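You operate a simulated robot arm through the tools that you are given. There is no shell and no other tool. Be economical: measure what you need, move in short steps, check, and stop when the job is done.

You are at the controls of a simulated robot arm. One attempt, no reset.

## Task
Lower the capper to the 20 L mark, lock it and cap the grey jerrycan.
Fine: air off while you wind.

It is judged by the outcome, as a careful person would: the job done as asked, and still so three seconds after it is handed in. It fails if anything else is knocked over, pushed out of place, dropped, spilled or broken. A push-on lid holds only when it is set on centred and level and pressed home; a screw cap is set on level and turned clockwise until tight.

## Robot
A 7-joint arm with a fingered hand on a trunk, on a base that drives. Base frame: it is fixed to the floor where the robot stands at the start and does not move with it; the origin is under the middle of the robot, x ahead of it, y to its left, z up. Lengths are in mm, angles in degrees, forces in N, time in s.
With the tool pointing down near the work surface it reaches from about 260 to 500 mm from the robot's upright axis, wherever it stands. Its first joint turns from -166.0 to 166.0 degrees. Places, roughly: capper air selector [800, -200, 1100]; capper torque dial [700, -200, 1100]; capper turn selector [700, -200, 1100]; clamp lever [1000, 0, 900]; orange jerrycan [-1000, -2250, 250]; tall steel box [700, 0, 1100]; yellow jerrycan [-750, -2250, 250]. Payload 3.4 kg.
The TCP is the grasp point between the finger pads, 25 mm short of the fingertips. In the tool frame z runs along the fingers and y along their closing line. The gripper opens to 88 mm. The gripper's body begins 29 mm behind the TCP. The gripper is a hand of 3 fingers: y runs from the thumb to the fingers, the wrist lies at [-13, -106, -174] in the tool frame, and closing takes about 1.5 s.
Orientation is told as [roll, pitch, yaw] about the base's x, y, z axes, in that order, counted from this pose: with the fingers straight down and the wrist toward the robot, the tool's x, y and z point along [0, 1, 0], [1, 0, 0] and [0, 0, -1] of the base frame.

## Interface
- The arm moves only by the tool step_arm. Its argument "series" is a list of rows, each a list of 3 entries, a list of its own where there are three numbers: the shift along the tool's x, y, z in units of 30 mm (1.0 is 30 mm), then the turn, a rotation vector about the tool's x, y, z in units of 5 degrees (1.0 is 5 degrees), then the finger opening in mm, from 0 to 88. In form: [[[x, y, z], [rx, ry, rz], jaw], ...]. A call has 1 to 10 rows; each row shifts and turns the commanded pose from where the row before left it, along the tool's axes as they then stand. A call with a number of a shift or a turn outside -1 to 1 is refused whole. Rows are played at 5 a second. More than 50 mm and 8.6 degrees between two rows, or a gripper value outside its range, and nothing of the call is played. A pose out of reach is approached as far as the arm can. The call stops where the force on the tool passes 40 N (or 10 N more than at its start, if that is more) or the arm is blocked; 0.2 s more then pass. The fingers move at their own pace (about 72 mm/s each) and stop on an object; they squeeze with about 22 N. The grip force told is the motor's: it shows also when the fingers shut on nothing. Time passes only in rows, and 0.2 s behind the last, so rows that do not move let the fingers close. It gives the time, the measured TCP pose, the force on the tool (base axes), the opening and the grip force at its end, in the units of the frame above (readings bear some noise), with the torque about the TCP (base axes, N m) and any sound that the robot's microphone picked up.
- Cameras (640 x 400 px; columns grow to the right, rows downward): "scene" is now at [22.8, 121.4, 1521.6]; the picture's right is [-0.41, -0.91, 0.00], its down [-0.56, 0.25, -0.79] and it looks along [0.72, -0.32, -0.61] (base axes); focal length 265 px, centre (320, 200). "wrist" rides on the gripper at [58, -85, -99] in the tool frame; the picture's right is [-0.67, 0.35, -0.66], its down [-0.69, -0.63, 0.37] and it looks along [-0.29, 0.69, 0.66] (tool axes); focal length 261 px, centre (320, 200). There is no depth. A picture from a camera that has moved, and an enlarged one, comes with that camera's place and axes in the base frame and with its lens. The place of the scene camera against the robot may be out by one fixed shift of up to 12 mm in any direction.
- get_image(camera): a new picture of that camera. It takes no simulated time.
- move_column(by): slides the trunk up (or, below 0, down) by that many mm; the arm and the scene camera ride with it, the base frame stays. It gives what a move gives, with no picture.
- roll_base(legs): drives the robot by 1 to 6 legs, each [ahead, left, turn to the left] in mm, mm and degrees, along the robot's own axes; the way and the turn of a leg run together, so that a leg with both is an arc; at most 1500 mm and 180 degrees a leg. The arm and the cameras ride along, it lands a little off, and it stops where it bumps. It gives what a move gives.
- preshape(shape): the hand has 3 fingers and takes this shape, open, in about a second: jaw (thumb against the fingers, like two jaws); tri (thumb and two fingers); tip (a fingertip pinch); poke (one finger out to press); point (the index stretched); flat (the hand flat); cup (the hand cupped); fist (a fist). The gripper value then closes the fingers along that shape, each until it touches; the sizes above hold for jaw. It gives what a move gives, with no picture.
- aim_head(pan, tilt): turns the head with the scene camera to pan (to the left, within 155 degrees either way) and tilt (down, from -29 to 69), counted from straight ahead of the robot. It gives what a move gives.
- zoom(camera, box): a new picture of the part [left, top, right, bottom] of that camera's present view, enlarged. It takes no simulated time.
- sign_off(): hands the job in; it is judged then, once.

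Work in short steps. Places have to be worked out from the pictures, the camera data and where the tool is seen: move nearer, look again, correct. Check each grasp and each placing, and mend what went wrong. You have 120 turns and 90 pictures in all, those below and enlarged ones among them. Open the gripper and draw the arm clear of the work before you hand the job in, unless the task says otherwise; then end with one line.

The tools are called after ">>>" as name(argument=value, ...) on one line, values as JSON. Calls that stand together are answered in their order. step_arm: Moves the arm, as the interface text tells. Its arguments: {"type":"object","properties":{"series":{"type":"array","items":{"type":"array"}}},"required":["series"]} The other tools are called the same way: move_column (by) slides the trunk up or down; preshape (shape) gives the hand a shape; roll_base (legs) drives the base; aim_head (pan, tilt) turns the head that bears the scene camera; get_image (camera) takes a picture; zoom (camera, box) takes an enlarged picture of a part of a camera's view; sign_off () hands the job in.

At the start:

```text
time: 0.0
position: [540.7, -138.0, 1001.1]
tcp_rot: [0.0, 0.0, 0.0]
force: [0.5, 0.3, -0.4]
torque: [-0.02, 0.01, -0.01]
finger_gap: 87.8
finger_force: 0.1
shape: jaw
trunk travel left (down, up): [-525.0, 65.0]
robot x, y, heading: [1.2, -2.3, -0.0]
head pan, tilt: [-23.9, 37.7]
```

scene: 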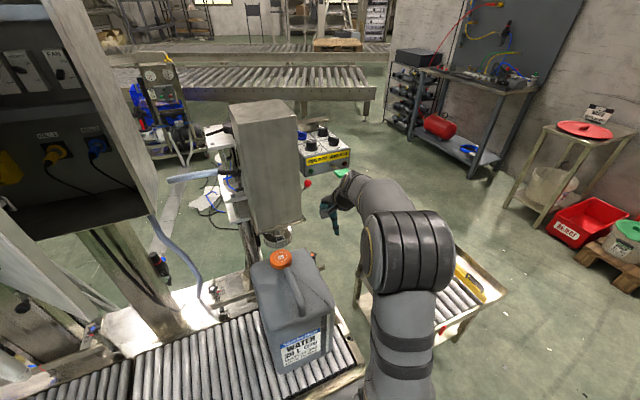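
wrist: 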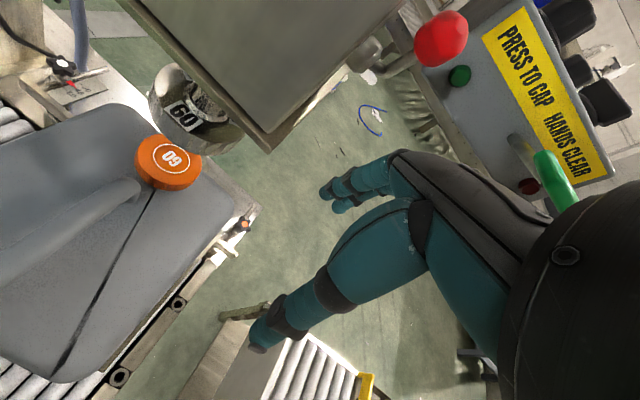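

The first pictures show the capper head (steel box) above the grey jerrycan with an orange cap already laid on, and a control box with a yellow "PRESS TO CAP" plate. I zoom for details.

>>> zoom(camera="scene", box=[180, 90, 380, 215])

>>> zoom(camera="scene", box=[140, 200, 380, 350])

>>> zoom(camera="wrist", box=[320, 0, 640, 200])

```text
3.20 times, centred on (280, 152) of scene
camera zoom: at [22.8, 121.4, 1521.6], right [-0.41, -0.91, 0.0], down [-0.56, 0.25, -0.79], along [0.72, -0.32, -0.61], focal length 847 px, centre (448, 352)
```

zoom: 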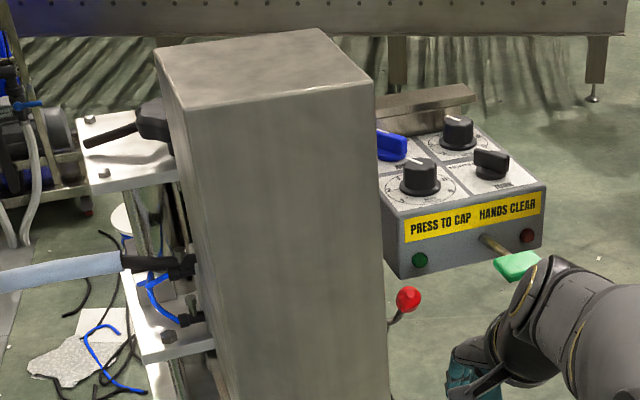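

```text
2.67 times, centred on (260, 275) of scene
camera zoom: at [22.8, 121.4, 1521.6], right [-0.41, -0.91, 0.0], down [-0.56, 0.25, -0.79], along [0.72, -0.32, -0.61], focal length 706 px, centre (480, 0)
```

zoom: 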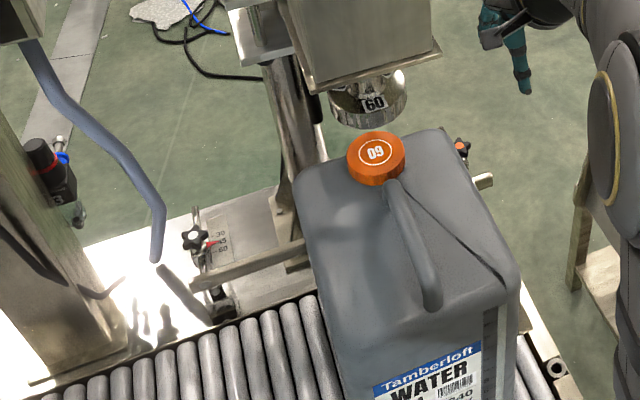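

```text
2.00 times, centred on (480, 100) of wrist
camera zoom: at [455.7, -81.4, 1099.1], right [0.35, -0.67, 0.66], down [-0.63, -0.69, -0.37], along [0.69, -0.29, -0.66], focal length 521 px, centre (0, 400)
```

zoom: 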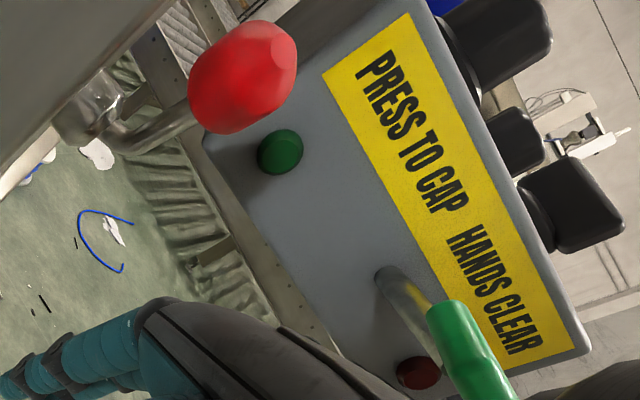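

I look closer at the dials, the mast at the left of the box, and the panel at the left.

>>> zoom(camera="scene", box=[290, 115, 360, 160])

>>> zoom(camera="scene", box=[180, 100, 260, 260])

>>> aim_head(pan=20, tilt=25)

>>> get_image(camera="scene")

```text
8.89 times, centred on (325, 138) of scene
camera zoom: at [22.8, 121.4, 1521.6], right [-0.41, -0.91, 0.0], down [-0.56, 0.25, -0.79], along [0.72, -0.32, -0.61], focal length 2354 px, centre (276, 756)
```

zoom: 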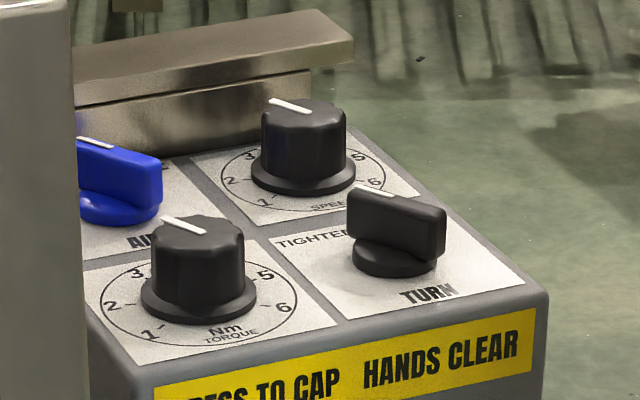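

```text
2.50 times, centred on (220, 180) of scene
camera zoom: at [22.8, 121.4, 1521.6], right [-0.41, -0.91, 0.0], down [-0.56, 0.25, -0.79], along [0.72, -0.32, -0.61], focal length 662 px, centre (570, 250)
```

zoom: 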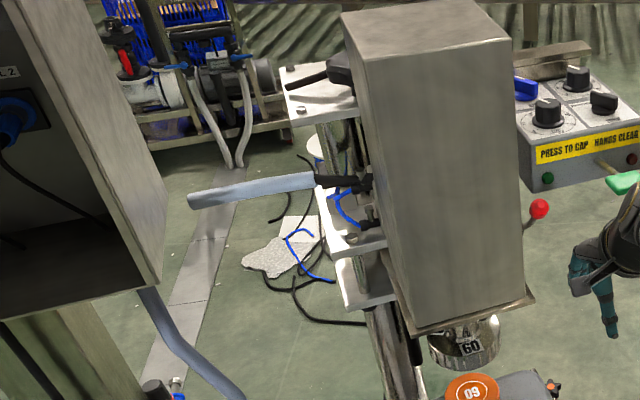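

```text
time: 1.1
position: [541.9, -139.1, 999.7]
tcp_rot: [0.1, 0.1, 0.0]
force: [-0.4, 0.5, 0.1]
torque: [0.01, -0.01, 0.02]
finger_gap: 87.7
finger_force: 0.0
shape: jaw
trunk travel left (down, up): [-525.0, 65.0]
robot x, y, heading: [-3.4, 0.7, 0.1]
head pan, tilt: [20.0, 25.0]
```

```text
82 pictures are left
camera scene: at [30.3, 187.9, 1541.3], right [0.34, -0.94, 0.0], down [-0.4, -0.14, -0.91], along [0.85, 0.31, -0.42], focal length 265 px, centre (320, 200)
```

scene: 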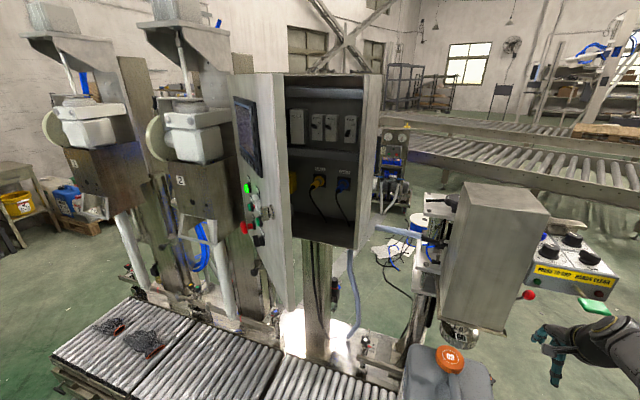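

The head can see the cell; next I read the can's label, and the mast region with a closer view.

>>> aim_head(pan=-10, tilt=45)

>>> get_image(camera="scene")

>>> zoom(camera="scene", box=[200, 250, 400, 375])

```text
time: 2.1
position: [541.2, -140.7, 999.4]
tcp_rot: [0.0, 0.0, 0.0]
force: [-0.6, 0.4, 0.0]
torque: [0.01, -0.01, 0.01]
finger_gap: 87.7
finger_force: 0.1
shape: jaw
trunk travel left (down, up): [-525.0, 65.0]
robot x, y, heading: [-1.6, -3.5, 0.2]
head pan, tilt: [-10.0, 45.0]
```

```text
81 pictures are left
camera scene: at [23.8, 142.5, 1510.8], right [-0.17, -0.98, 0.0], down [-0.7, 0.12, -0.71], along [0.7, -0.12, -0.71], focal length 265 px, centre (320, 200)
```

scene: 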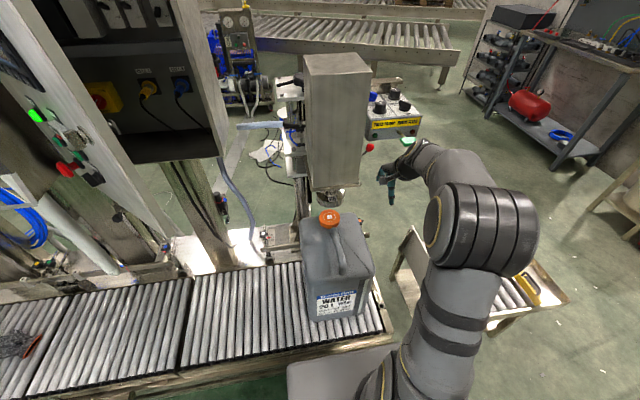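

```text
3.20 times, centred on (300, 312) of scene
camera zoom: at [23.8, 142.5, 1510.8], right [-0.17, -0.98, 0.0], down [-0.7, 0.12, -0.71], along [0.7, -0.12, -0.71], focal length 847 px, centre (384, -160)
```

zoom: 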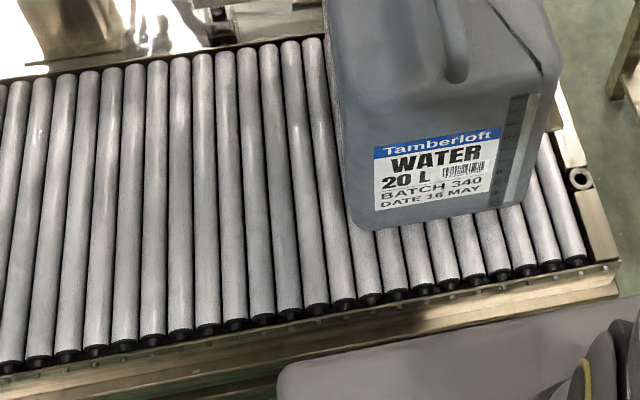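

The can is 20 L, with its cap in place under the head. I look to the right to find the way round to the right side of the machine.

>>> aim_head(pan=-65, tilt=45)

>>> get_image(camera="scene")

```text
time: 3.3
position: [540.6, -138.7, 999.4]
tcp_rot: [0.0, 0.1, -0.1]
force: [0.6, -0.3, 0.1]
torque: [0.03, -0.02, -0.02]
finger_gap: 87.6
finger_force: 0.0
shape: jaw
trunk travel left (down, up): [-525.0, 65.0]
robot x, y, heading: [-4.6, -0.4, 0.0]
head pan, tilt: [-65.0, 45.0]
```

```text
79 pictures are left
camera scene: at [-21.9, 82.8, 1510.8], right [-0.91, -0.42, 0.0], down [-0.3, 0.64, -0.71], along [0.3, -0.64, -0.71], focal length 265 px, centre (320, 200)
```

scene: 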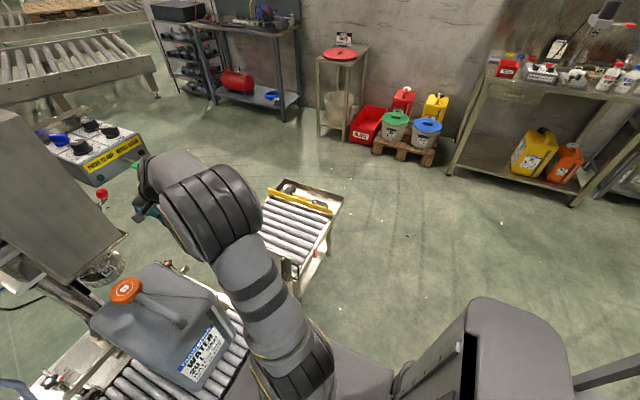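

The aisle between the little roller table and the wall is open. I back off, go right, then ahead, and turn to face the machine's right side.

>>> roll_base(legs=[[-250, 0, 0], [0, -1100, 0], [1050, 0, 0]])

>>> aim_head(pan=80, tilt=25)

>>> get_image(camera="scene")

```text
time: 13.7
position: [991.3, -1191.5, 999.6]
tcp_rot: [0.2, 0.1, 3.8]
force: [0.2, -1.3, 0.0]
torque: [0.02, 0.0, 0.01]
finger_gap: 87.7
finger_force: 0.0
shape: jaw
trunk travel left (down, up): [-525.0, 65.0]
robot x, y, heading: [439.5, -1090.8, 3.6]
head pan, tilt: [-65.0, 45.0]
stopped in leg 3: the robot was blocked; the commanded pose is now the measured one
```

```text
time: 16.0
position: [990.5, -1193.1, 999.2]
tcp_rot: [0.1, 0.0, 3.8]
force: [0.5, 0.5, -0.4]
torque: [-0.04, 0.04, 0.03]
finger_gap: 87.6
finger_force: 0.0
shape: jaw
trunk travel left (down, up): [-525.0, 65.0]
robot x, y, heading: [440.0, -1084.5, 3.6]
head pan, tilt: [80.0, 25.0]
```

```text
78 pictures are left
camera scene: at [385.8, -845.5, 1541.4], right [0.99, -0.11, 0.0], down [-0.05, -0.42, -0.91], along [0.1, 0.9, -0.42], focal length 265 px, centre (320, 200)
```

scene: 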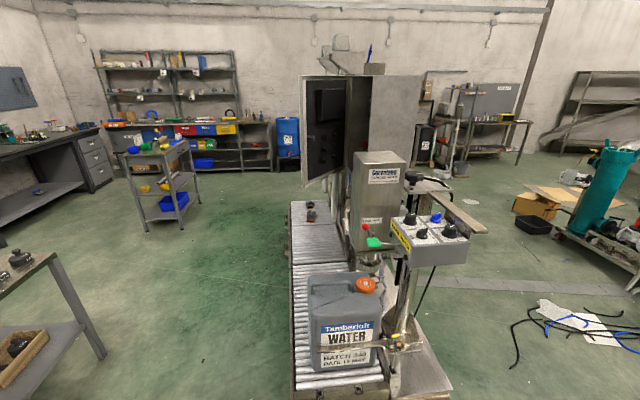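

Blocked at x≈440; I look down ahead to see what was touched.

>>> aim_head(pan=40, tilt=60)

>>> get_image(camera="scene")

>>> aim_head(pan=-15, tilt=55)

>>> get_image(camera="scene")

```text
time: 17.1
position: [989.9, -1193.3, 1000.2]
tcp_rot: [0.1, 0.0, 3.9]
force: [-0.1, 0.2, 0.1]
torque: [0.03, 0.02, 0.0]
finger_gap: 87.7
finger_force: 0.1
shape: jaw
trunk travel left (down, up): [-525.0, 65.0]
robot x, y, heading: [436.3, -1088.2, 3.6]
head pan, tilt: [40.0, 60.0]
```

```text
77 pictures are left
camera scene: at [423.6, -891.1, 1491.4], right [0.69, -0.73, 0.0], down [-0.63, -0.6, -0.5], along [0.36, 0.34, -0.87], focal length 265 px, centre (320, 200)
```

scene: 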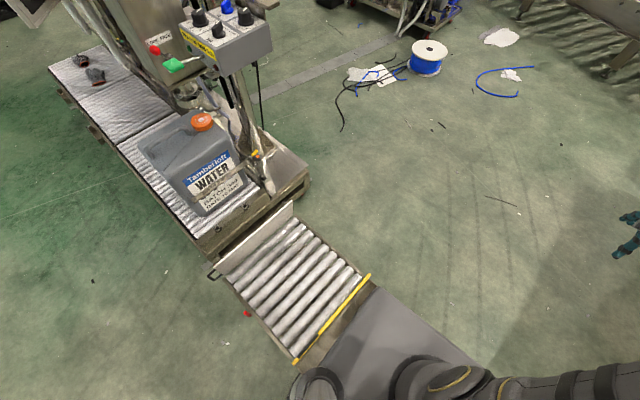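

```text
time: 18.3
position: [990.2, -1191.6, 999.6]
tcp_rot: [0.1, 0.1, 3.8]
force: [0.5, 0.3, 0.3]
torque: [0.02, -0.02, 0.01]
finger_gap: 87.8
finger_force: 0.0
shape: jaw
trunk travel left (down, up): [-525.0, 65.0]
robot x, y, heading: [443.0, -1090.0, 3.6]
head pan, tilt: [-15.0, 55.0]
```

```text
76 pictures are left
camera scene: at [445.9, -951.4, 1497.4], right [-0.2, -0.98, 0.0], down [-0.8, 0.16, -0.57], along [0.56, -0.11, -0.82], focal length 265 px, centre (320, 200)
```

scene: 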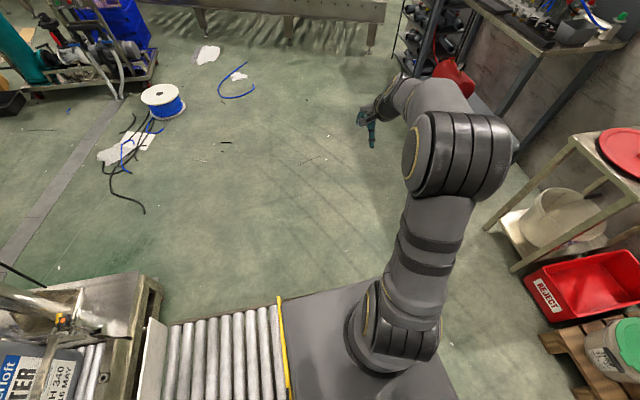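

The base's left side brushed the outlet roller table's end; the table looks in place. I sidestep right, then go ahead to pass it.

>>> roll_base(legs=[[-20, -150, 0], [0, 0, -3.6], [680, 0, 0]])

>>> aim_head(pan=80, tilt=40)

>>> get_image(camera="scene")

```text
time: 23.5
position: [1653.6, -1374.9, 999.2]
tcp_rot: [0.1, -0.1, 0.5]
force: [-0.5, 0.5, 0.6]
torque: [0.02, 0.0, -0.03]
finger_gap: 87.5
finger_force: 0.1
shape: jaw
trunk travel left (down, up): [-525.0, 65.0]
robot x, y, heading: [1113.3, -1242.3, 0.2]
head pan, tilt: [-15.0, 55.0]
```

```text
time: 25.2
position: [1654.4, -1374.7, 1000.3]
tcp_rot: [0.1, -0.1, 0.5]
force: [0.3, 0.3, -0.2]
torque: [0.02, 0.0, 0.0]
finger_gap: 87.8
finger_force: 0.1
shape: jaw
trunk travel left (down, up): [-525.0, 65.0]
robot x, y, heading: [1113.3, -1242.4, 0.3]
head pan, tilt: [80.0, 40.0]
```

```text
75 pictures are left
camera scene: at [1069.4, -1000.2, 1518.0], right [0.99, -0.17, 0.0], down [-0.11, -0.63, -0.77], along [0.13, 0.75, -0.64], focal length 265 px, centre (320, 200)
```

scene: 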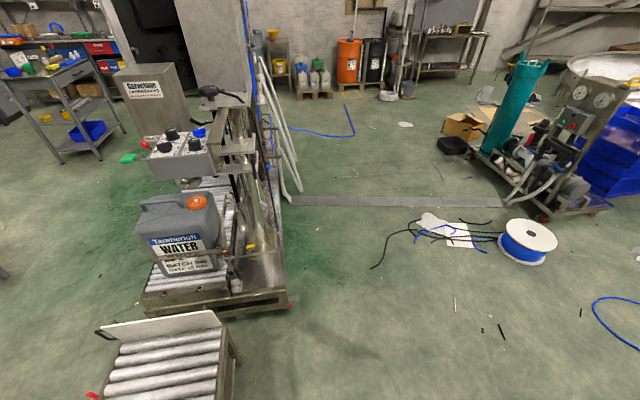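

Now the rear/side of the machine is in view; I enlarge the mast and head.

>>> zoom(camera="scene", box=[100, 60, 300, 185])

>>> zoom(camera="scene", box=[190, 75, 290, 175])

>>> zoom(camera="scene", box=[130, 160, 300, 310])

```text
3.20 times, centred on (200, 122) of scene
camera zoom: at [1069.4, -1000.2, 1518.0], right [0.99, -0.17, 0.0], down [-0.11, -0.63, -0.77], along [0.13, 0.75, -0.64], focal length 847 px, centre (704, 448)
```

zoom: 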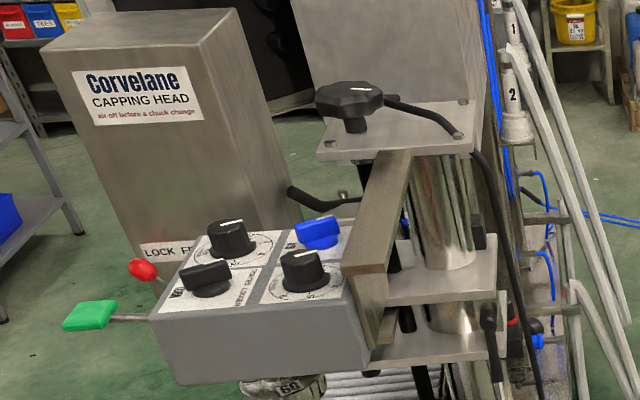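

```text
4.00 times, centred on (240, 125) of scene
camera zoom: at [1069.4, -1000.2, 1518.0], right [0.99, -0.17, 0.0], down [-0.11, -0.63, -0.77], along [0.13, 0.75, -0.64], focal length 1059 px, centre (640, 500)
```

zoom: 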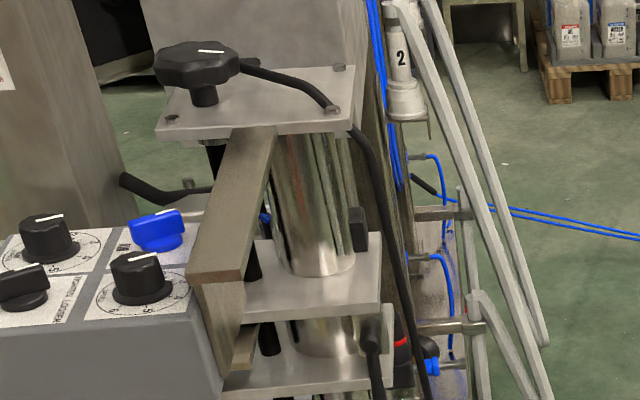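

```text
2.67 times, centred on (215, 235) of scene
camera zoom: at [1069.4, -1000.2, 1518.0], right [0.99, -0.17, 0.0], down [-0.11, -0.63, -0.77], along [0.13, 0.75, -0.64], focal length 706 px, centre (600, 107)
```

zoom: 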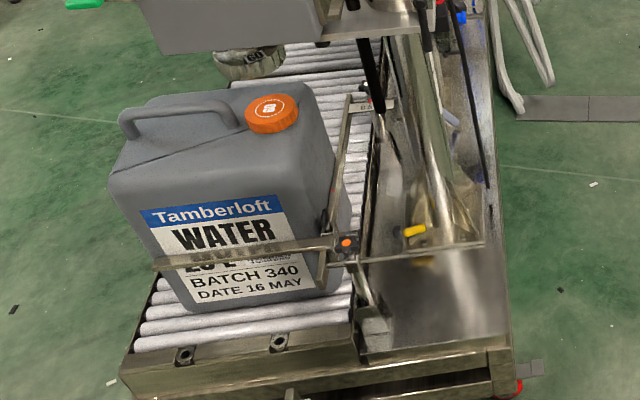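

The star knob on top (≈(837,67,1195)) appears to be the winder, with plates sliding on the column below; controls sit on the near box. I turn to face the machine and move nearer for close views.

>>> roll_base(legs=[[0, 0, 90], [300, 0, 0]])

>>> aim_head(pan=20, tilt=35)

>>> get_image(camera="scene")

```text
time: 31.1
position: [1225.4, -391.0, 999.7]
tcp_rot: [0.0, 0.0, 91.8]
force: [-1.2, 0.5, 0.6]
torque: [-0.01, 0.04, -0.03]
finger_gap: 87.3
finger_force: 0.0
shape: jaw
trunk travel left (down, up): [-525.0, 65.0]
robot x, y, heading: [1104.0, -942.4, 91.3]
head pan, tilt: [80.0, 40.0]
```

```text
time: 32.4
position: [1225.9, -391.9, 1000.7]
tcp_rot: [0.1, 0.0, 91.8]
force: [-0.3, -0.3, -0.2]
torque: [-0.01, -0.01, -0.02]
finger_gap: 87.7
finger_force: 0.0
shape: jaw
trunk travel left (down, up): [-525.0, 65.0]
robot x, y, heading: [1104.6, -940.3, 91.5]
head pan, tilt: [20.0, 35.0]
```

```text
71 pictures are left
camera scene: at [918.5, -920.7, 1525.6], right [0.93, 0.37, 0.0], down [0.21, -0.53, -0.82], along [-0.3, 0.76, -0.57], focal length 265 px, centre (320, 200)
```

scene: 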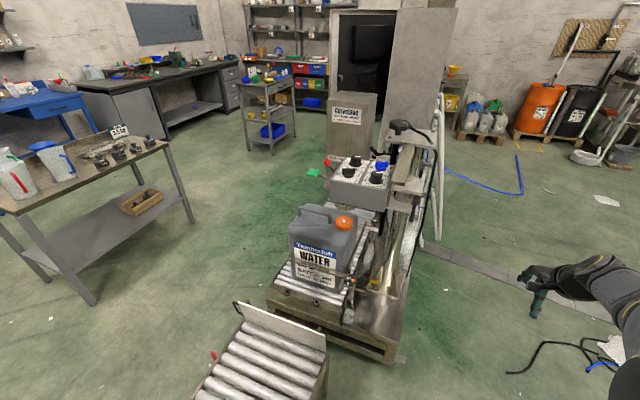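

>>> zoom(camera="scene", box=[320, 140, 400, 190])

>>> zoom(camera="scene", box=[370, 110, 450, 220])

```text
8.00 times, centred on (360, 165) of scene
camera zoom: at [918.5, -920.7, 1525.6], right [0.93, 0.37, 0.0], down [0.21, -0.53, -0.82], along [-0.3, 0.76, -0.57], focal length 2118 px, centre (0, 480)
```

zoom: 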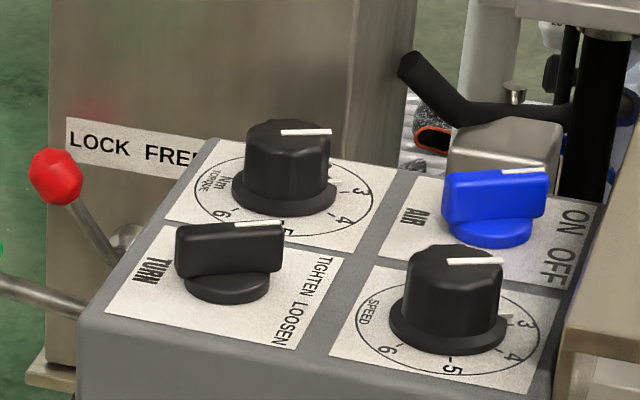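

```text
3.64 times, centred on (410, 165) of scene
camera zoom: at [918.5, -920.7, 1525.6], right [0.93, 0.37, 0.0], down [0.21, -0.53, -0.82], along [-0.3, 0.76, -0.57], focal length 963 px, centre (-7, 327)
```

zoom: 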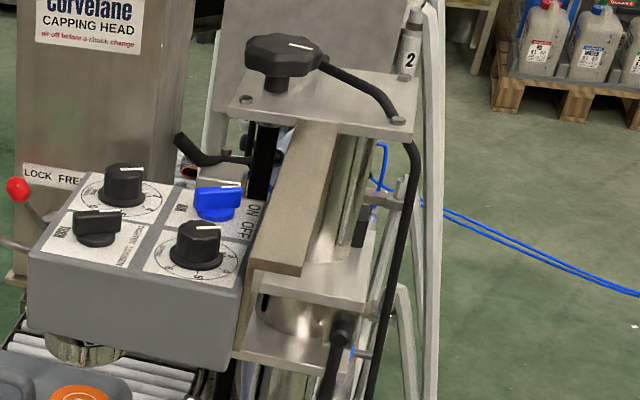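

The panel shows AIR apparently pointing to ON (left for the operator) and TURN to TIGHTEN. I go round to the back of the mast to see the clamp, the scale and the winder.

>>> roll_base(legs=[[0, -500, 0], [800, 0, 0]])

>>> aim_head(pan=75, tilt=35)

>>> get_image(camera="scene")

```text
time: 39.3
position: [1707.1, 425.1, 1000.3]
tcp_rot: [0.2, 0.0, 91.8]
force: [-0.2, -0.2, 0.4]
torque: [0.0, 0.04, 0.04]
finger_gap: 87.8
finger_force: 0.0
shape: jaw
trunk travel left (down, up): [-525.0, 65.0]
robot x, y, heading: [1585.0, -121.2, 91.5]
head pan, tilt: [20.0, 35.0]
```

```text
time: 40.5
position: [1705.7, 425.9, 999.6]
tcp_rot: [0.1, 0.0, 91.8]
force: [-0.5, -0.1, 0.6]
torque: [0.04, -0.03, 0.0]
finger_gap: 87.6
finger_force: 0.0
shape: jaw
trunk travel left (down, up): [-525.0, 65.0]
robot x, y, heading: [1585.5, -116.8, 91.9]
head pan, tilt: [75.0, 35.0]
```

```text
68 pictures are left
camera scene: at [1346.2, -164.8, 1525.6], right [0.23, 0.97, 0.0], down [0.56, -0.13, -0.82], along [-0.8, 0.19, -0.57], focal length 265 px, centre (320, 200)
```

scene: 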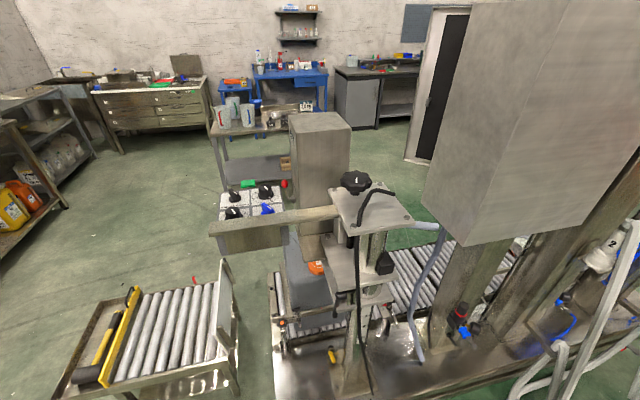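

>>> zoom(camera="scene", box=[320, 160, 430, 270])

>>> zoom(camera="scene", box=[310, 230, 420, 400])

>>> zoom(camera="scene", box=[205, 170, 295, 230])

```text
3.64 times, centred on (375, 215) of scene
camera zoom: at [1346.2, -164.8, 1525.6], right [0.23, 0.97, 0.0], down [0.56, -0.13, -0.82], along [-0.8, 0.19, -0.57], focal length 963 px, centre (120, 146)
```

zoom: 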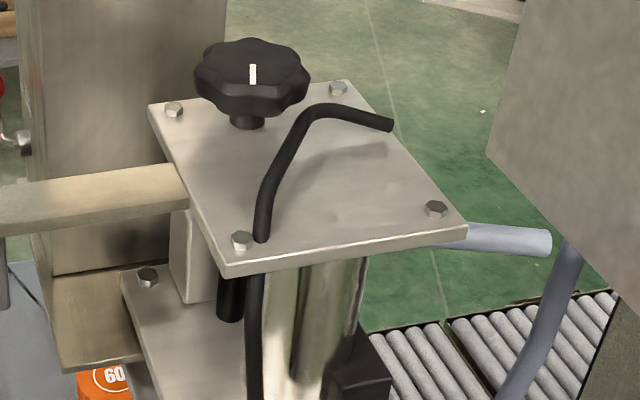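

```text
2.35 times, centred on (365, 315) of scene
camera zoom: at [1346.2, -164.8, 1525.6], right [0.23, 0.97, 0.0], down [0.56, -0.13, -0.82], along [-0.8, 0.19, -0.57], focal length 623 px, centre (214, -71)
```

zoom: 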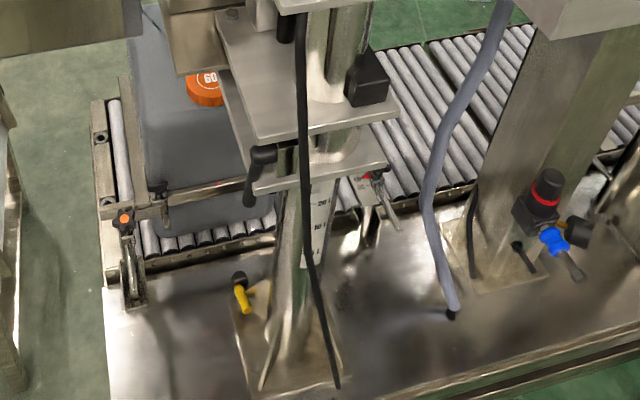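

```text
6.67 times, centred on (250, 200) of scene
camera zoom: at [1346.2, -164.8, 1525.6], right [0.23, 0.97, 0.0], down [0.56, -0.13, -0.82], along [-0.8, 0.19, -0.57], focal length 1765 px, centre (787, 200)
```

zoom: 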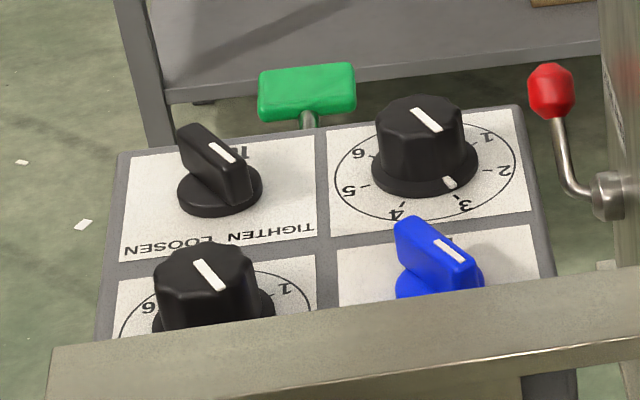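

The back shows the scale on the column (… 10 L, 20 L) and the black clamp lever near the lower plate (~(930,-8,892)). I enlarge both.

>>> zoom(camera="scene", box=[340, 280, 400, 345])

>>> zoom(camera="scene", box=[320, 225, 400, 325])

```text
6.15 times, centred on (370, 312) of scene
camera zoom: at [1346.2, -164.8, 1525.6], right [0.23, 0.97, 0.0], down [0.56, -0.13, -0.82], along [-0.8, 0.19, -0.57], focal length 1629 px, centre (12, -492)
```

zoom: 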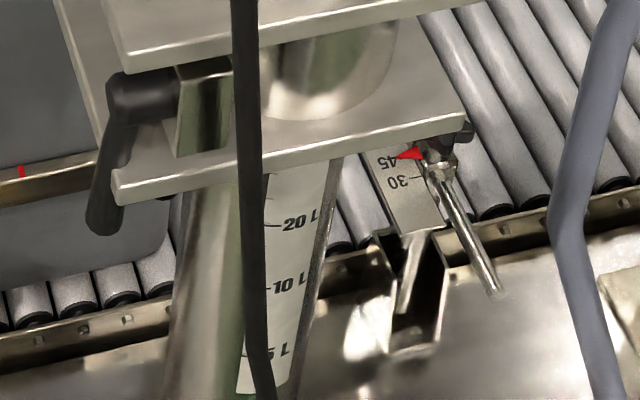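

```text
4.00 times, centred on (360, 275) of scene
camera zoom: at [1346.2, -164.8, 1525.6], right [0.23, 0.97, 0.0], down [0.56, -0.13, -0.82], along [-0.8, 0.19, -0.57], focal length 1059 px, centre (160, -100)
```

zoom: 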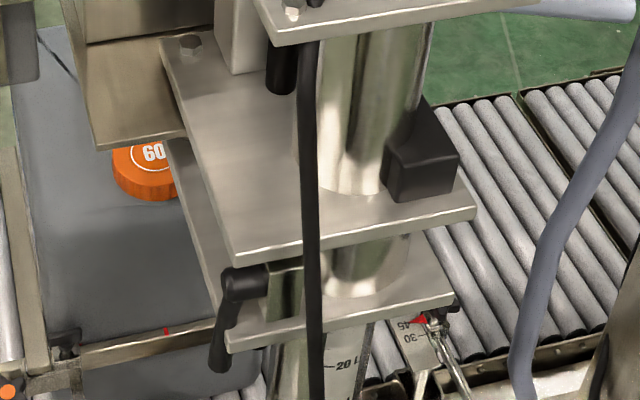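

The scale's 20 L line is ~30 mm below the lower plate; the clamp lever is a black handle hanging down on the -y side. I will stand sideways behind the frame (heading ~90°, arm turned left), so first I raise the trunk and swing the arm left in free space.

>>> move_column(by=65)

>>> step_arm(series=[[[1, -0.4, -0.3], [0, 0, -0.85], 88], [[1, -0.4, -0.3], [0, 0, -0.85], 88], [[1, -0.4, -0.3], [0, 0, -0.85], 88], [[1, -0.4, -0.3], [0, 0, -0.85], 88], [[1, -0.4, -0.3], [0, 0, -0.85], 88], [[1, -0.4, -0.3], [0, 0, -0.85], 88], [[1, -0.4, -0.3], [0, 0, -0.85], 88], [[1, -0.4, -0.3], [0, 0, -0.85], 88], [[1, -0.4, -0.3], [0, 0, -0.85], 88], [[1, -0.4, -0.3], [0, 0, -0.85], 88]])

```text
time: 41.6
position: [1706.3, 425.7, 1064.9]
tcp_rot: [0.1, 0.0, 91.7]
force: [0.3, 0.3, 0.0]
torque: [0.0, 0.05, -0.03]
finger_gap: 87.6
finger_force: 0.0
shape: jaw
trunk travel left (down, up): [-590.0, 0.0]
robot x, y, heading: [1584.8, -120.0, 91.3]
head pan, tilt: [75.0, 35.0]
```

```text
time: 43.8
position: [1473.7, 209.8, 1156.0]
tcp_rot: [0.0, -0.1, 134.3]
force: [0.0, -0.3, -0.3]
torque: [0.01, -0.01, 0.02]
finger_gap: 87.9
finger_force: 0.1
shape: jaw
trunk travel left (down, up): [-590.0, 0.0]
robot x, y, heading: [1584.9, -117.4, 91.5]
head pan, tilt: [75.0, 35.0]
```

>>> step_arm(series=[[[0.95, 0.05, -0.3], [0, 0, -0.6], 88], [[0.95, 0.05, -0.3], [0, 0, -0.6], 88], [[0.95, 0.1, -0.3], [0, 0, -0.6], 88], [[0.95, 0.15, -0.3], [0, 0, -0.6], 88], [[0.92, 0.2, -0.3], [0, 0, -0.6], 88], [[0.92, 0.25, -0.3], [0, 0, -0.6], 88], [[0.9, 0.3, -0.3], [0, 0, -0.6], 88], [[0.88, 0.35, -0.3], [0, 0, -0.6], 88], [[0.86, 0.4, -0.3], [0, 0, -0.6], 88], [[0.85, 0.45, -0.3], [0, 0, -0.6], 88]])

>>> step_arm(series=[[[0.8, 0.5, -0.3], [0, 0, -0.6], 88], [[0.8, 0.5, -0.3], [0, 0, -0.6], 88], [[0.75, 0.55, -0.3], [0, 0, -0.6], 88], [[0.75, 0.55, -0.3], [0, 0, -0.6], 88], [[0.7, 0.6, -0.3], [0, 0, -0.6], 88], [[0.7, 0.6, 0], [0, 0, -0.3], 88]])

```text
time: 46.0
position: [1267.5, 14.0, 1244.7]
tcp_rot: [0.0, -0.1, 164.5]
force: [-0.4, -0.4, 0.4]
torque: [-0.02, 0.03, -0.01]
finger_gap: 88.0
finger_force: 0.0
shape: jaw
trunk travel left (down, up): [-590.0, 0.0]
robot x, y, heading: [1585.5, -116.9, 91.5]
head pan, tilt: [75.0, 35.0]
```

```text
time: 47.4
position: [1150.8, -106.6, 1290.4]
tcp_rot: [0.0, -0.1, -179.1]
force: [0.2, 1.0, 0.2]
torque: [0.0, 0.02, -0.01]
finger_gap: 87.6
finger_force: 0.0
shape: jaw
trunk travel left (down, up): [-590.0, 0.0]
robot x, y, heading: [1585.2, -119.7, 91.4]
head pan, tilt: [75.0, 35.0]
```

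The arm points at the machine, clear and high. I slide the base left toward the frame in a first part, then look.

>>> roll_base(legs=[[70, 270, 0]])

>>> aim_head(pan=85, tilt=50)

>>> get_image(camera="scene")

>>> get_image(camera="wrist")

```text
time: 49.3
position: [878.2, -46.0, 1290.9]
tcp_rot: [0.1, 0.0, -179.2]
force: [0.6, 0.2, 0.0]
torque: [0.02, -0.03, 0.0]
finger_gap: 87.8
finger_force: 0.1
shape: jaw
trunk travel left (down, up): [-590.0, 0.0]
robot x, y, heading: [1311.4, -58.6, 91.4]
head pan, tilt: [75.0, 35.0]
```

```text
time: 50.1
position: [876.8, -45.4, 1290.5]
tcp_rot: [0.0, -0.1, -179.1]
force: [-1.0, 0.3, 0.3]
torque: [-0.02, -0.01, 0.02]
finger_gap: 87.8
finger_force: 0.1
shape: jaw
trunk travel left (down, up): [-590.0, 0.0]
robot x, y, heading: [1312.6, -60.9, 91.6]
head pan, tilt: [85.0, 50.0]
```

```text
62 pictures are left
camera scene: at [1081.1, -119.5, 1568.9], right [0.06, 1.0, 0.0], down [0.76, -0.05, -0.64], along [-0.64, 0.04, -0.77], focal length 265 px, centre (320, 200)
```

scene: 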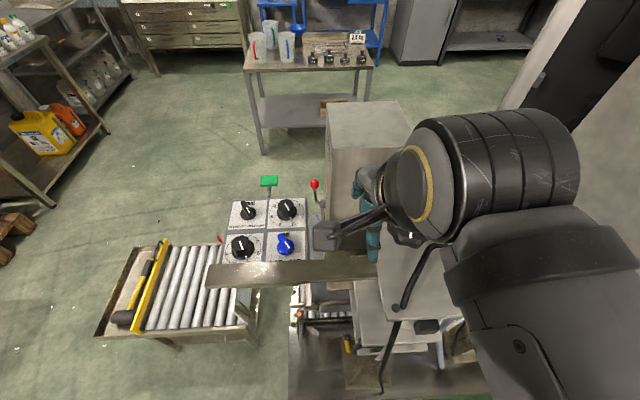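

```text
61 pictures are left
camera wrist: at [963.1, -102.3, 1389.7], right [-0.36, 0.66, 0.66], down [0.62, 0.7, -0.37], along [-0.7, 0.27, -0.66], focal length 261 px, centre (320, 200)
```

wrist: 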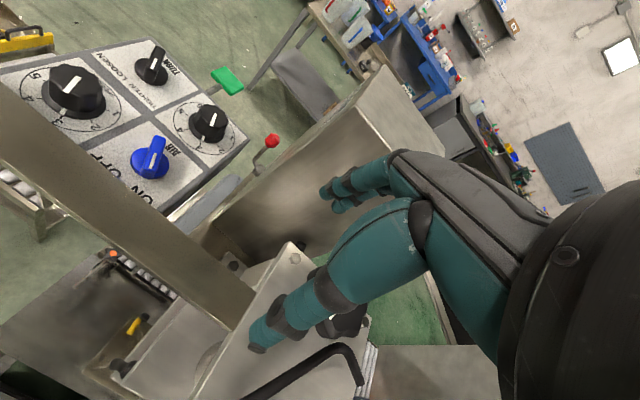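

Good vantage. I enlarge the panel from both cameras to locate the blue air knob and its pointer.

>>> zoom(camera="wrist", box=[0, 30, 300, 230])

>>> zoom(camera="scene", box=[200, 165, 360, 285])

```text
2.00 times, centred on (150, 130) of wrist
camera zoom: at [963.1, -102.3, 1389.7], right [-0.36, 0.66, 0.66], down [0.62, 0.7, -0.37], along [-0.7, 0.27, -0.66], focal length 521 px, centre (660, 340)
```

zoom: 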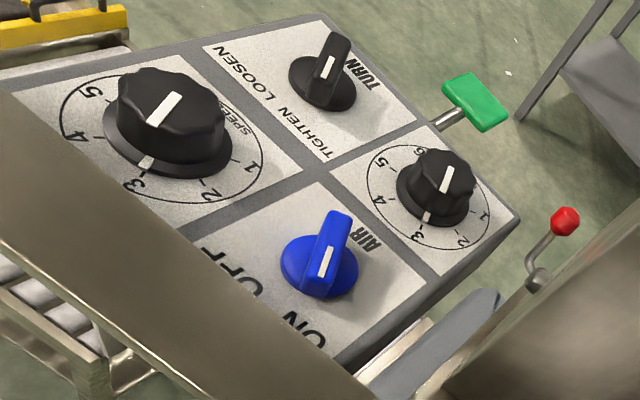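

```text
3.33 times, centred on (280, 225) of scene
camera zoom: at [1081.1, -119.5, 1568.9], right [0.06, 1.0, 0.0], down [0.76, -0.05, -0.64], along [-0.64, 0.04, -0.77], focal length 882 px, centre (453, 117)
```

zoom: 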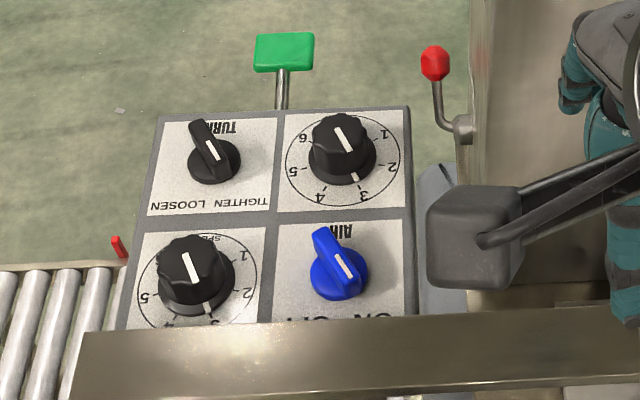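

AIR points to ON (bar at ~30° toward +y). The knob sits at ≈(828,-167), top z≈1150; the beam at x≥897 rises to ~1215. I move above the knob and turn the hand to line its closing line with the bar.

>>> step_arm(series=[[[0.82, 0.33, 0], [0, 0, 0], 60], [[0.82, 0.33, 0], [0, 0, 0], 60], [[0.82, 0.33, 0], [0, 0, 0], 60], [[0.82, 0.33, 0], [0, 0, 0], 60], [[0.0, 0.33, 0], [0, 0, -1], 60], [[0, 0, 0], [0, 0, -1], 60], [[0, 0, 0], [0, 0, -1], 60], [[0, 0, 0], [0, 0, -1], 60], [[0, 0, 0], [0, 0, -1], 60], [[0, 0, 0], [0, 0, -1], 60]])

>>> get_image(camera="wrist")

>>> zoom(camera="scene", box=[200, 120, 400, 285])

```text
time: 52.3
position: [829.9, -145.0, 1291.5]
tcp_rot: [-0.1, 0.1, -149.0]
force: [-0.7, 0.1, -0.2]
torque: [-0.01, 0.0, -0.01]
finger_gap: 60.1
finger_force: 0.0
shape: jaw
trunk travel left (down, up): [-590.0, 0.0]
robot x, y, heading: [1307.9, -60.1, 91.5]
head pan, tilt: [85.0, 50.0]
```

```text
58 pictures are left
camera wrist: at [931.8, -150.6, 1389.5], right [-0.64, 0.39, 0.66], down [0.19, 0.91, -0.37], along [-0.74, -0.11, -0.66], focal length 261 px, centre (320, 200)
```

wrist: 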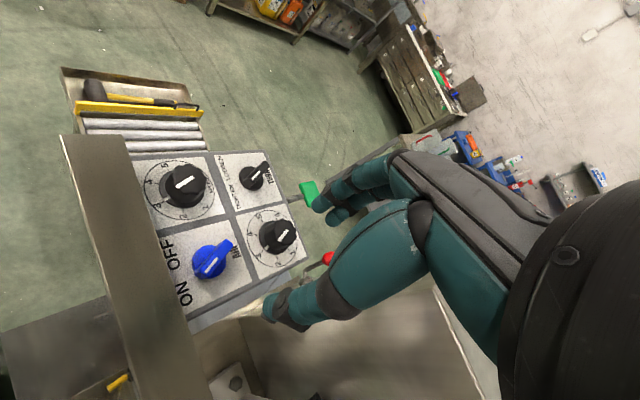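

```text
2.42 times, centred on (300, 202) of scene
camera zoom: at [1081.0, -119.4, 1568.8], right [0.06, 1.0, 0.0], down [0.76, -0.05, -0.64], along [-0.64, 0.04, -0.77], focal length 642 px, centre (368, 194)
```

zoom: 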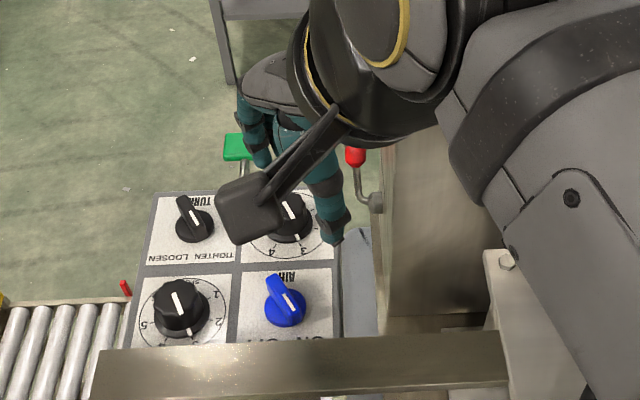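

Wrist view agrees: knob centre (829,-167). I shift over it and come down to just above, then check clearance to the beam.

>>> step_arm(series=[[[0.6, 0.43, 0], [0, 0, 0], 64], [[0, 0, 0.9], [0, 0, 0], 64], [[0, 0, 0.9], [0, 0, 0], 64], [[0, 0, 0.9], [0, 0, 0], 64], [[0, 0, 0], [0, 0, 0], 64]])

>>> get_image(camera="wrist")

>>> zoom(camera="scene", box=[200, 140, 360, 285])

```text
time: 53.5
position: [826.0, -165.3, 1209.0]
tcp_rot: [-0.1, -0.1, -149.0]
force: [0.3, 0.6, 0.0]
torque: [0.02, 0.03, -0.02]
finger_gap: 63.8
finger_force: 0.0
shape: jaw
trunk travel left (down, up): [-590.0, 0.0]
robot x, y, heading: [1311.6, -55.2, 91.6]
head pan, tilt: [85.0, 50.0]
```

```text
56 pictures are left
camera wrist: at [929.7, -172.8, 1308.4], right [-0.64, 0.4, 0.66], down [0.19, 0.91, -0.37], along [-0.74, -0.11, -0.66], focal length 261 px, centre (320, 200)
```

wrist: 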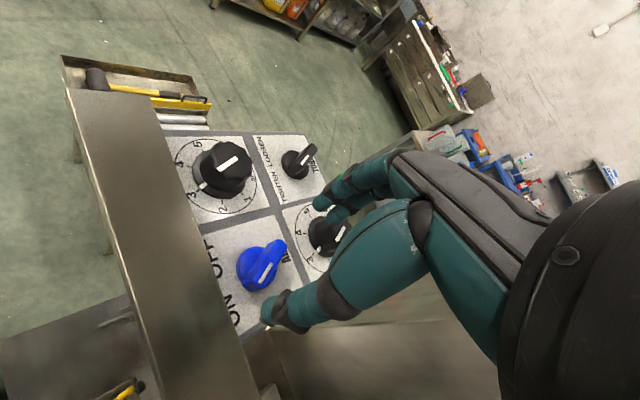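

```text
2.76 times, centred on (280, 212) of scene
camera zoom: at [1081.3, -119.5, 1568.9], right [0.06, 1.0, 0.0], down [0.76, -0.05, -0.64], along [-0.64, 0.04, -0.77], focal length 730 px, centre (430, 166)
```

zoom: 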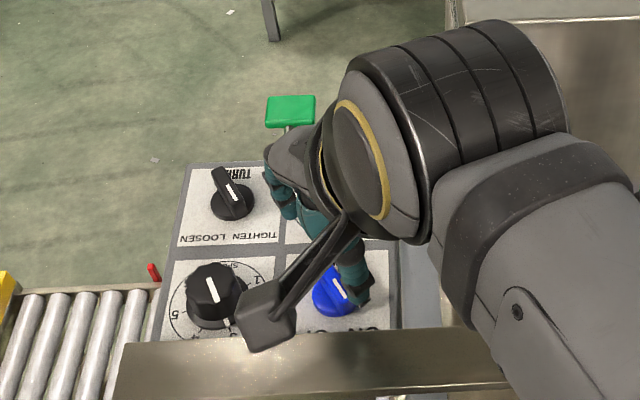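

The beam's edge is at x≈872, so an end-on grip would be tight; gripping across the bar's flats is roomier. I turn the hand right by 90° above the knob.

>>> step_arm(series=[[[0.19, -0.12, -0.7], [0, 0, 1], 60], [[0, 0, 0], [0, 0, 1], 60], [[0, 0, 0], [0, 0, 1], 60], [[0, 0, 0], [0, 0, 1], 60], [[0, 0, 0], [0, 0, 1], 60], [[0, 0, 0], [0, 0, 1], 60], [[0, 0, 0], [0, 0, 1], 60], [[0, 0, 0], [0, 0, 1], 60], [[0, 0, 0], [0, 0, 1], 60], [[0, 0, 0], [0, 0, 1], 60]])

>>> step_arm(series=[[[0, 0, 0], [0, 0, 1], 46], [[0, 0, 0], [0, 0, 1], 46], [[0, 0, 0], [0, 0, 1], 46], [[0, 0, 0], [0, 0, 1], 46], [[0, 0, 0], [0, 0, 1], 46], [[0, 0, 0], [0, 0, 1], 46], [[0, 0, 0], [0, 0, 1], 46], [[0, 0, 0], [0, 0, 1], 46]])

>>> get_image(camera="wrist")

```text
time: 55.7
position: [832.7, -171.2, 1230.3]
tcp_rot: [0.0, -0.1, 160.8]
force: [0.6, -0.1, -0.4]
torque: [-0.03, -0.02, 0.02]
finger_gap: 60.4
finger_force: 0.0
shape: jaw
trunk travel left (down, up): [-590.0, 0.0]
robot x, y, heading: [1311.9, -58.4, 91.6]
head pan, tilt: [85.0, 50.0]
```

```text
time: 57.2
position: [835.7, -84.0, 1302.7]
tcp_rot: [7.8, -2.9, 118.6]
force: [0.8, 0.9, 0.8]
torque: [0.04, 0.01, 0.06]
finger_gap: 46.5
finger_force: 0.0
shape: jaw
trunk travel left (down, up): [-590.0, 0.0]
robot x, y, heading: [1307.0, -56.4, 91.8]
head pan, tilt: [85.0, 50.0]
stopped in row 7: the arm was blocked; the commanded pose is now the measured one
```

```text
54 pictures are left
camera wrist: at [839.4, -183.4, 1405.3], right [0.51, 0.64, 0.58], down [0.84, -0.23, -0.49], along [-0.18, 0.73, -0.66], focal length 261 px, centre (320, 200)
```

wrist: 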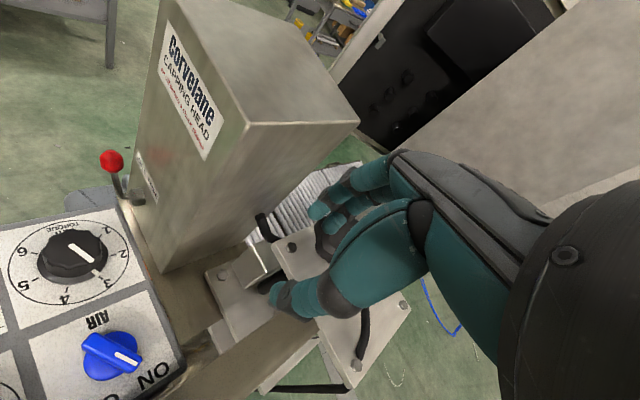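

The arm can't take that yaw there; it drifted back but touched nothing. I level and turn the hand back to yaw 180, and will instead push the bar round with closed fingers.

>>> step_arm(series=[[[0, 0, 0], [0.29, -0.78, -0.5], 20], [[0, 0, 0], [0.29, -0.78, -0.5], 0], [[0, 0, 0], [0, 0, -1], 0], [[0, 0, 0], [0, 0, -1], 0], [[0, 0, 0], [0, 0, -1], 0], [[0, 0, 0], [0, 0, -1], 0], [[0, 0, 0], [0, 0, -1], 0], [[0, 0, 0], [0, 0, -1], 0], [[0, 0, 0], [0, 0, -1], 0], [[0, 0, 0], [0, 0, -1], 0]])

>>> step_arm(series=[[[0, 0, 0], [0, 0, -1], 0], [[0, 0, 0], [0, 0, -1], 0], [[0, 0, 0], [0, 0, -1], 0], [[0, 0, 0], [0, 0, 0], 0]])

>>> get_image(camera="wrist")

```text
time: 59.5
position: [837.0, -89.3, 1302.2]
tcp_rot: [-0.3, 0.0, 164.6]
force: [-1.7, 0.0, 0.5]
torque: [0.01, 0.0, 0.02]
finger_gap: 0.1
finger_force: 22.2
shape: jaw
trunk travel left (down, up): [-590.0, 0.0]
robot x, y, heading: [1308.8, -56.1, 91.8]
head pan, tilt: [85.0, 50.0]
```

```text
time: 60.5
position: [835.2, -88.7, 1301.0]
tcp_rot: [-0.3, 0.1, 179.4]
force: [-0.3, 0.2, 0.2]
torque: [0.02, -0.01, 0.02]
finger_gap: 0.0
finger_force: 22.0
shape: jaw
trunk travel left (down, up): [-590.0, 0.0]
robot x, y, heading: [1307.5, -56.0, 91.5]
head pan, tilt: [85.0, 50.0]
```

```text
53 pictures are left
camera wrist: at [919.1, -147.9, 1400.7], right [-0.34, 0.67, 0.66], down [0.64, 0.68, -0.36], along [-0.69, 0.3, -0.66], focal length 261 px, centre (320, 200)
```

wrist: 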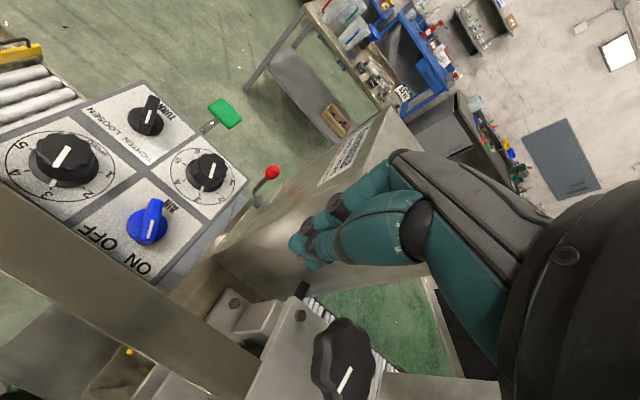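

Closed fingers' tips meet as expected. I shift to beside the marked end of the bar (846,-132), still high, then descend partly and look.

>>> step_arm(series=[[[0.72, -0.18, 0], [0, 0, 0], 0], [[0.72, -0.18, 0], [0, 0, 0], 0], [[0, 0, 1], [0, 0, 0], 0], [[0, 0, 1], [0, 0, 0], 0], [[0, 0, 1], [0, 0, 0], 0], [[0, 0, 0], [0, 0, 0], 0]])

>>> zoom(camera="wrist", box=[100, 120, 420, 380])

>>> zoom(camera="scene", box=[200, 140, 360, 285])

```text
time: 61.9
position: [846.2, -130.5, 1211.9]
tcp_rot: [-0.3, 0.2, 179.4]
force: [0.3, 0.1, 0.3]
torque: [0.01, 0.0, 0.0]
finger_gap: 0.0
finger_force: 21.5
shape: jaw
trunk travel left (down, up): [-590.0, 0.0]
robot x, y, heading: [1314.0, -57.0, 91.4]
head pan, tilt: [85.0, 50.0]
```

```text
1.54 times, centred on (260, 250) of wrist
camera zoom: at [929.3, -190.6, 1310.5], right [-0.34, 0.67, 0.66], down [0.64, 0.68, -0.36], along [-0.69, 0.3, -0.66], focal length 401 px, centre (412, 123)
```

zoom: 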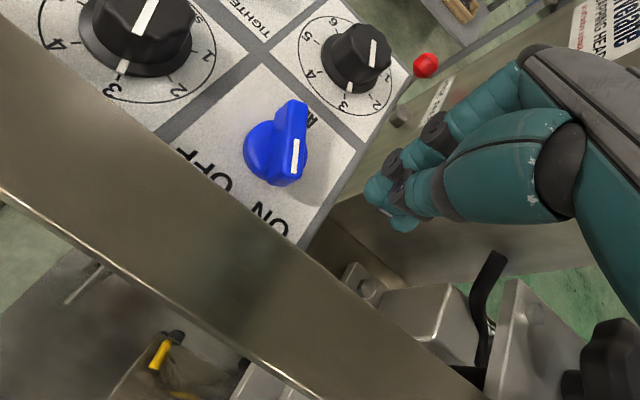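

```text
2.76 times, centred on (280, 212) of scene
camera zoom: at [1081.2, -119.5, 1568.9], right [0.06, 1.0, 0.0], down [0.76, -0.05, -0.64], along [-0.64, 0.04, -0.77], focal length 730 px, centre (430, 166)
```

zoom: 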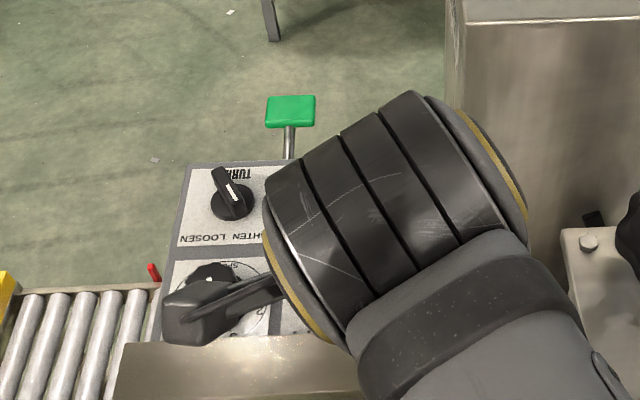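

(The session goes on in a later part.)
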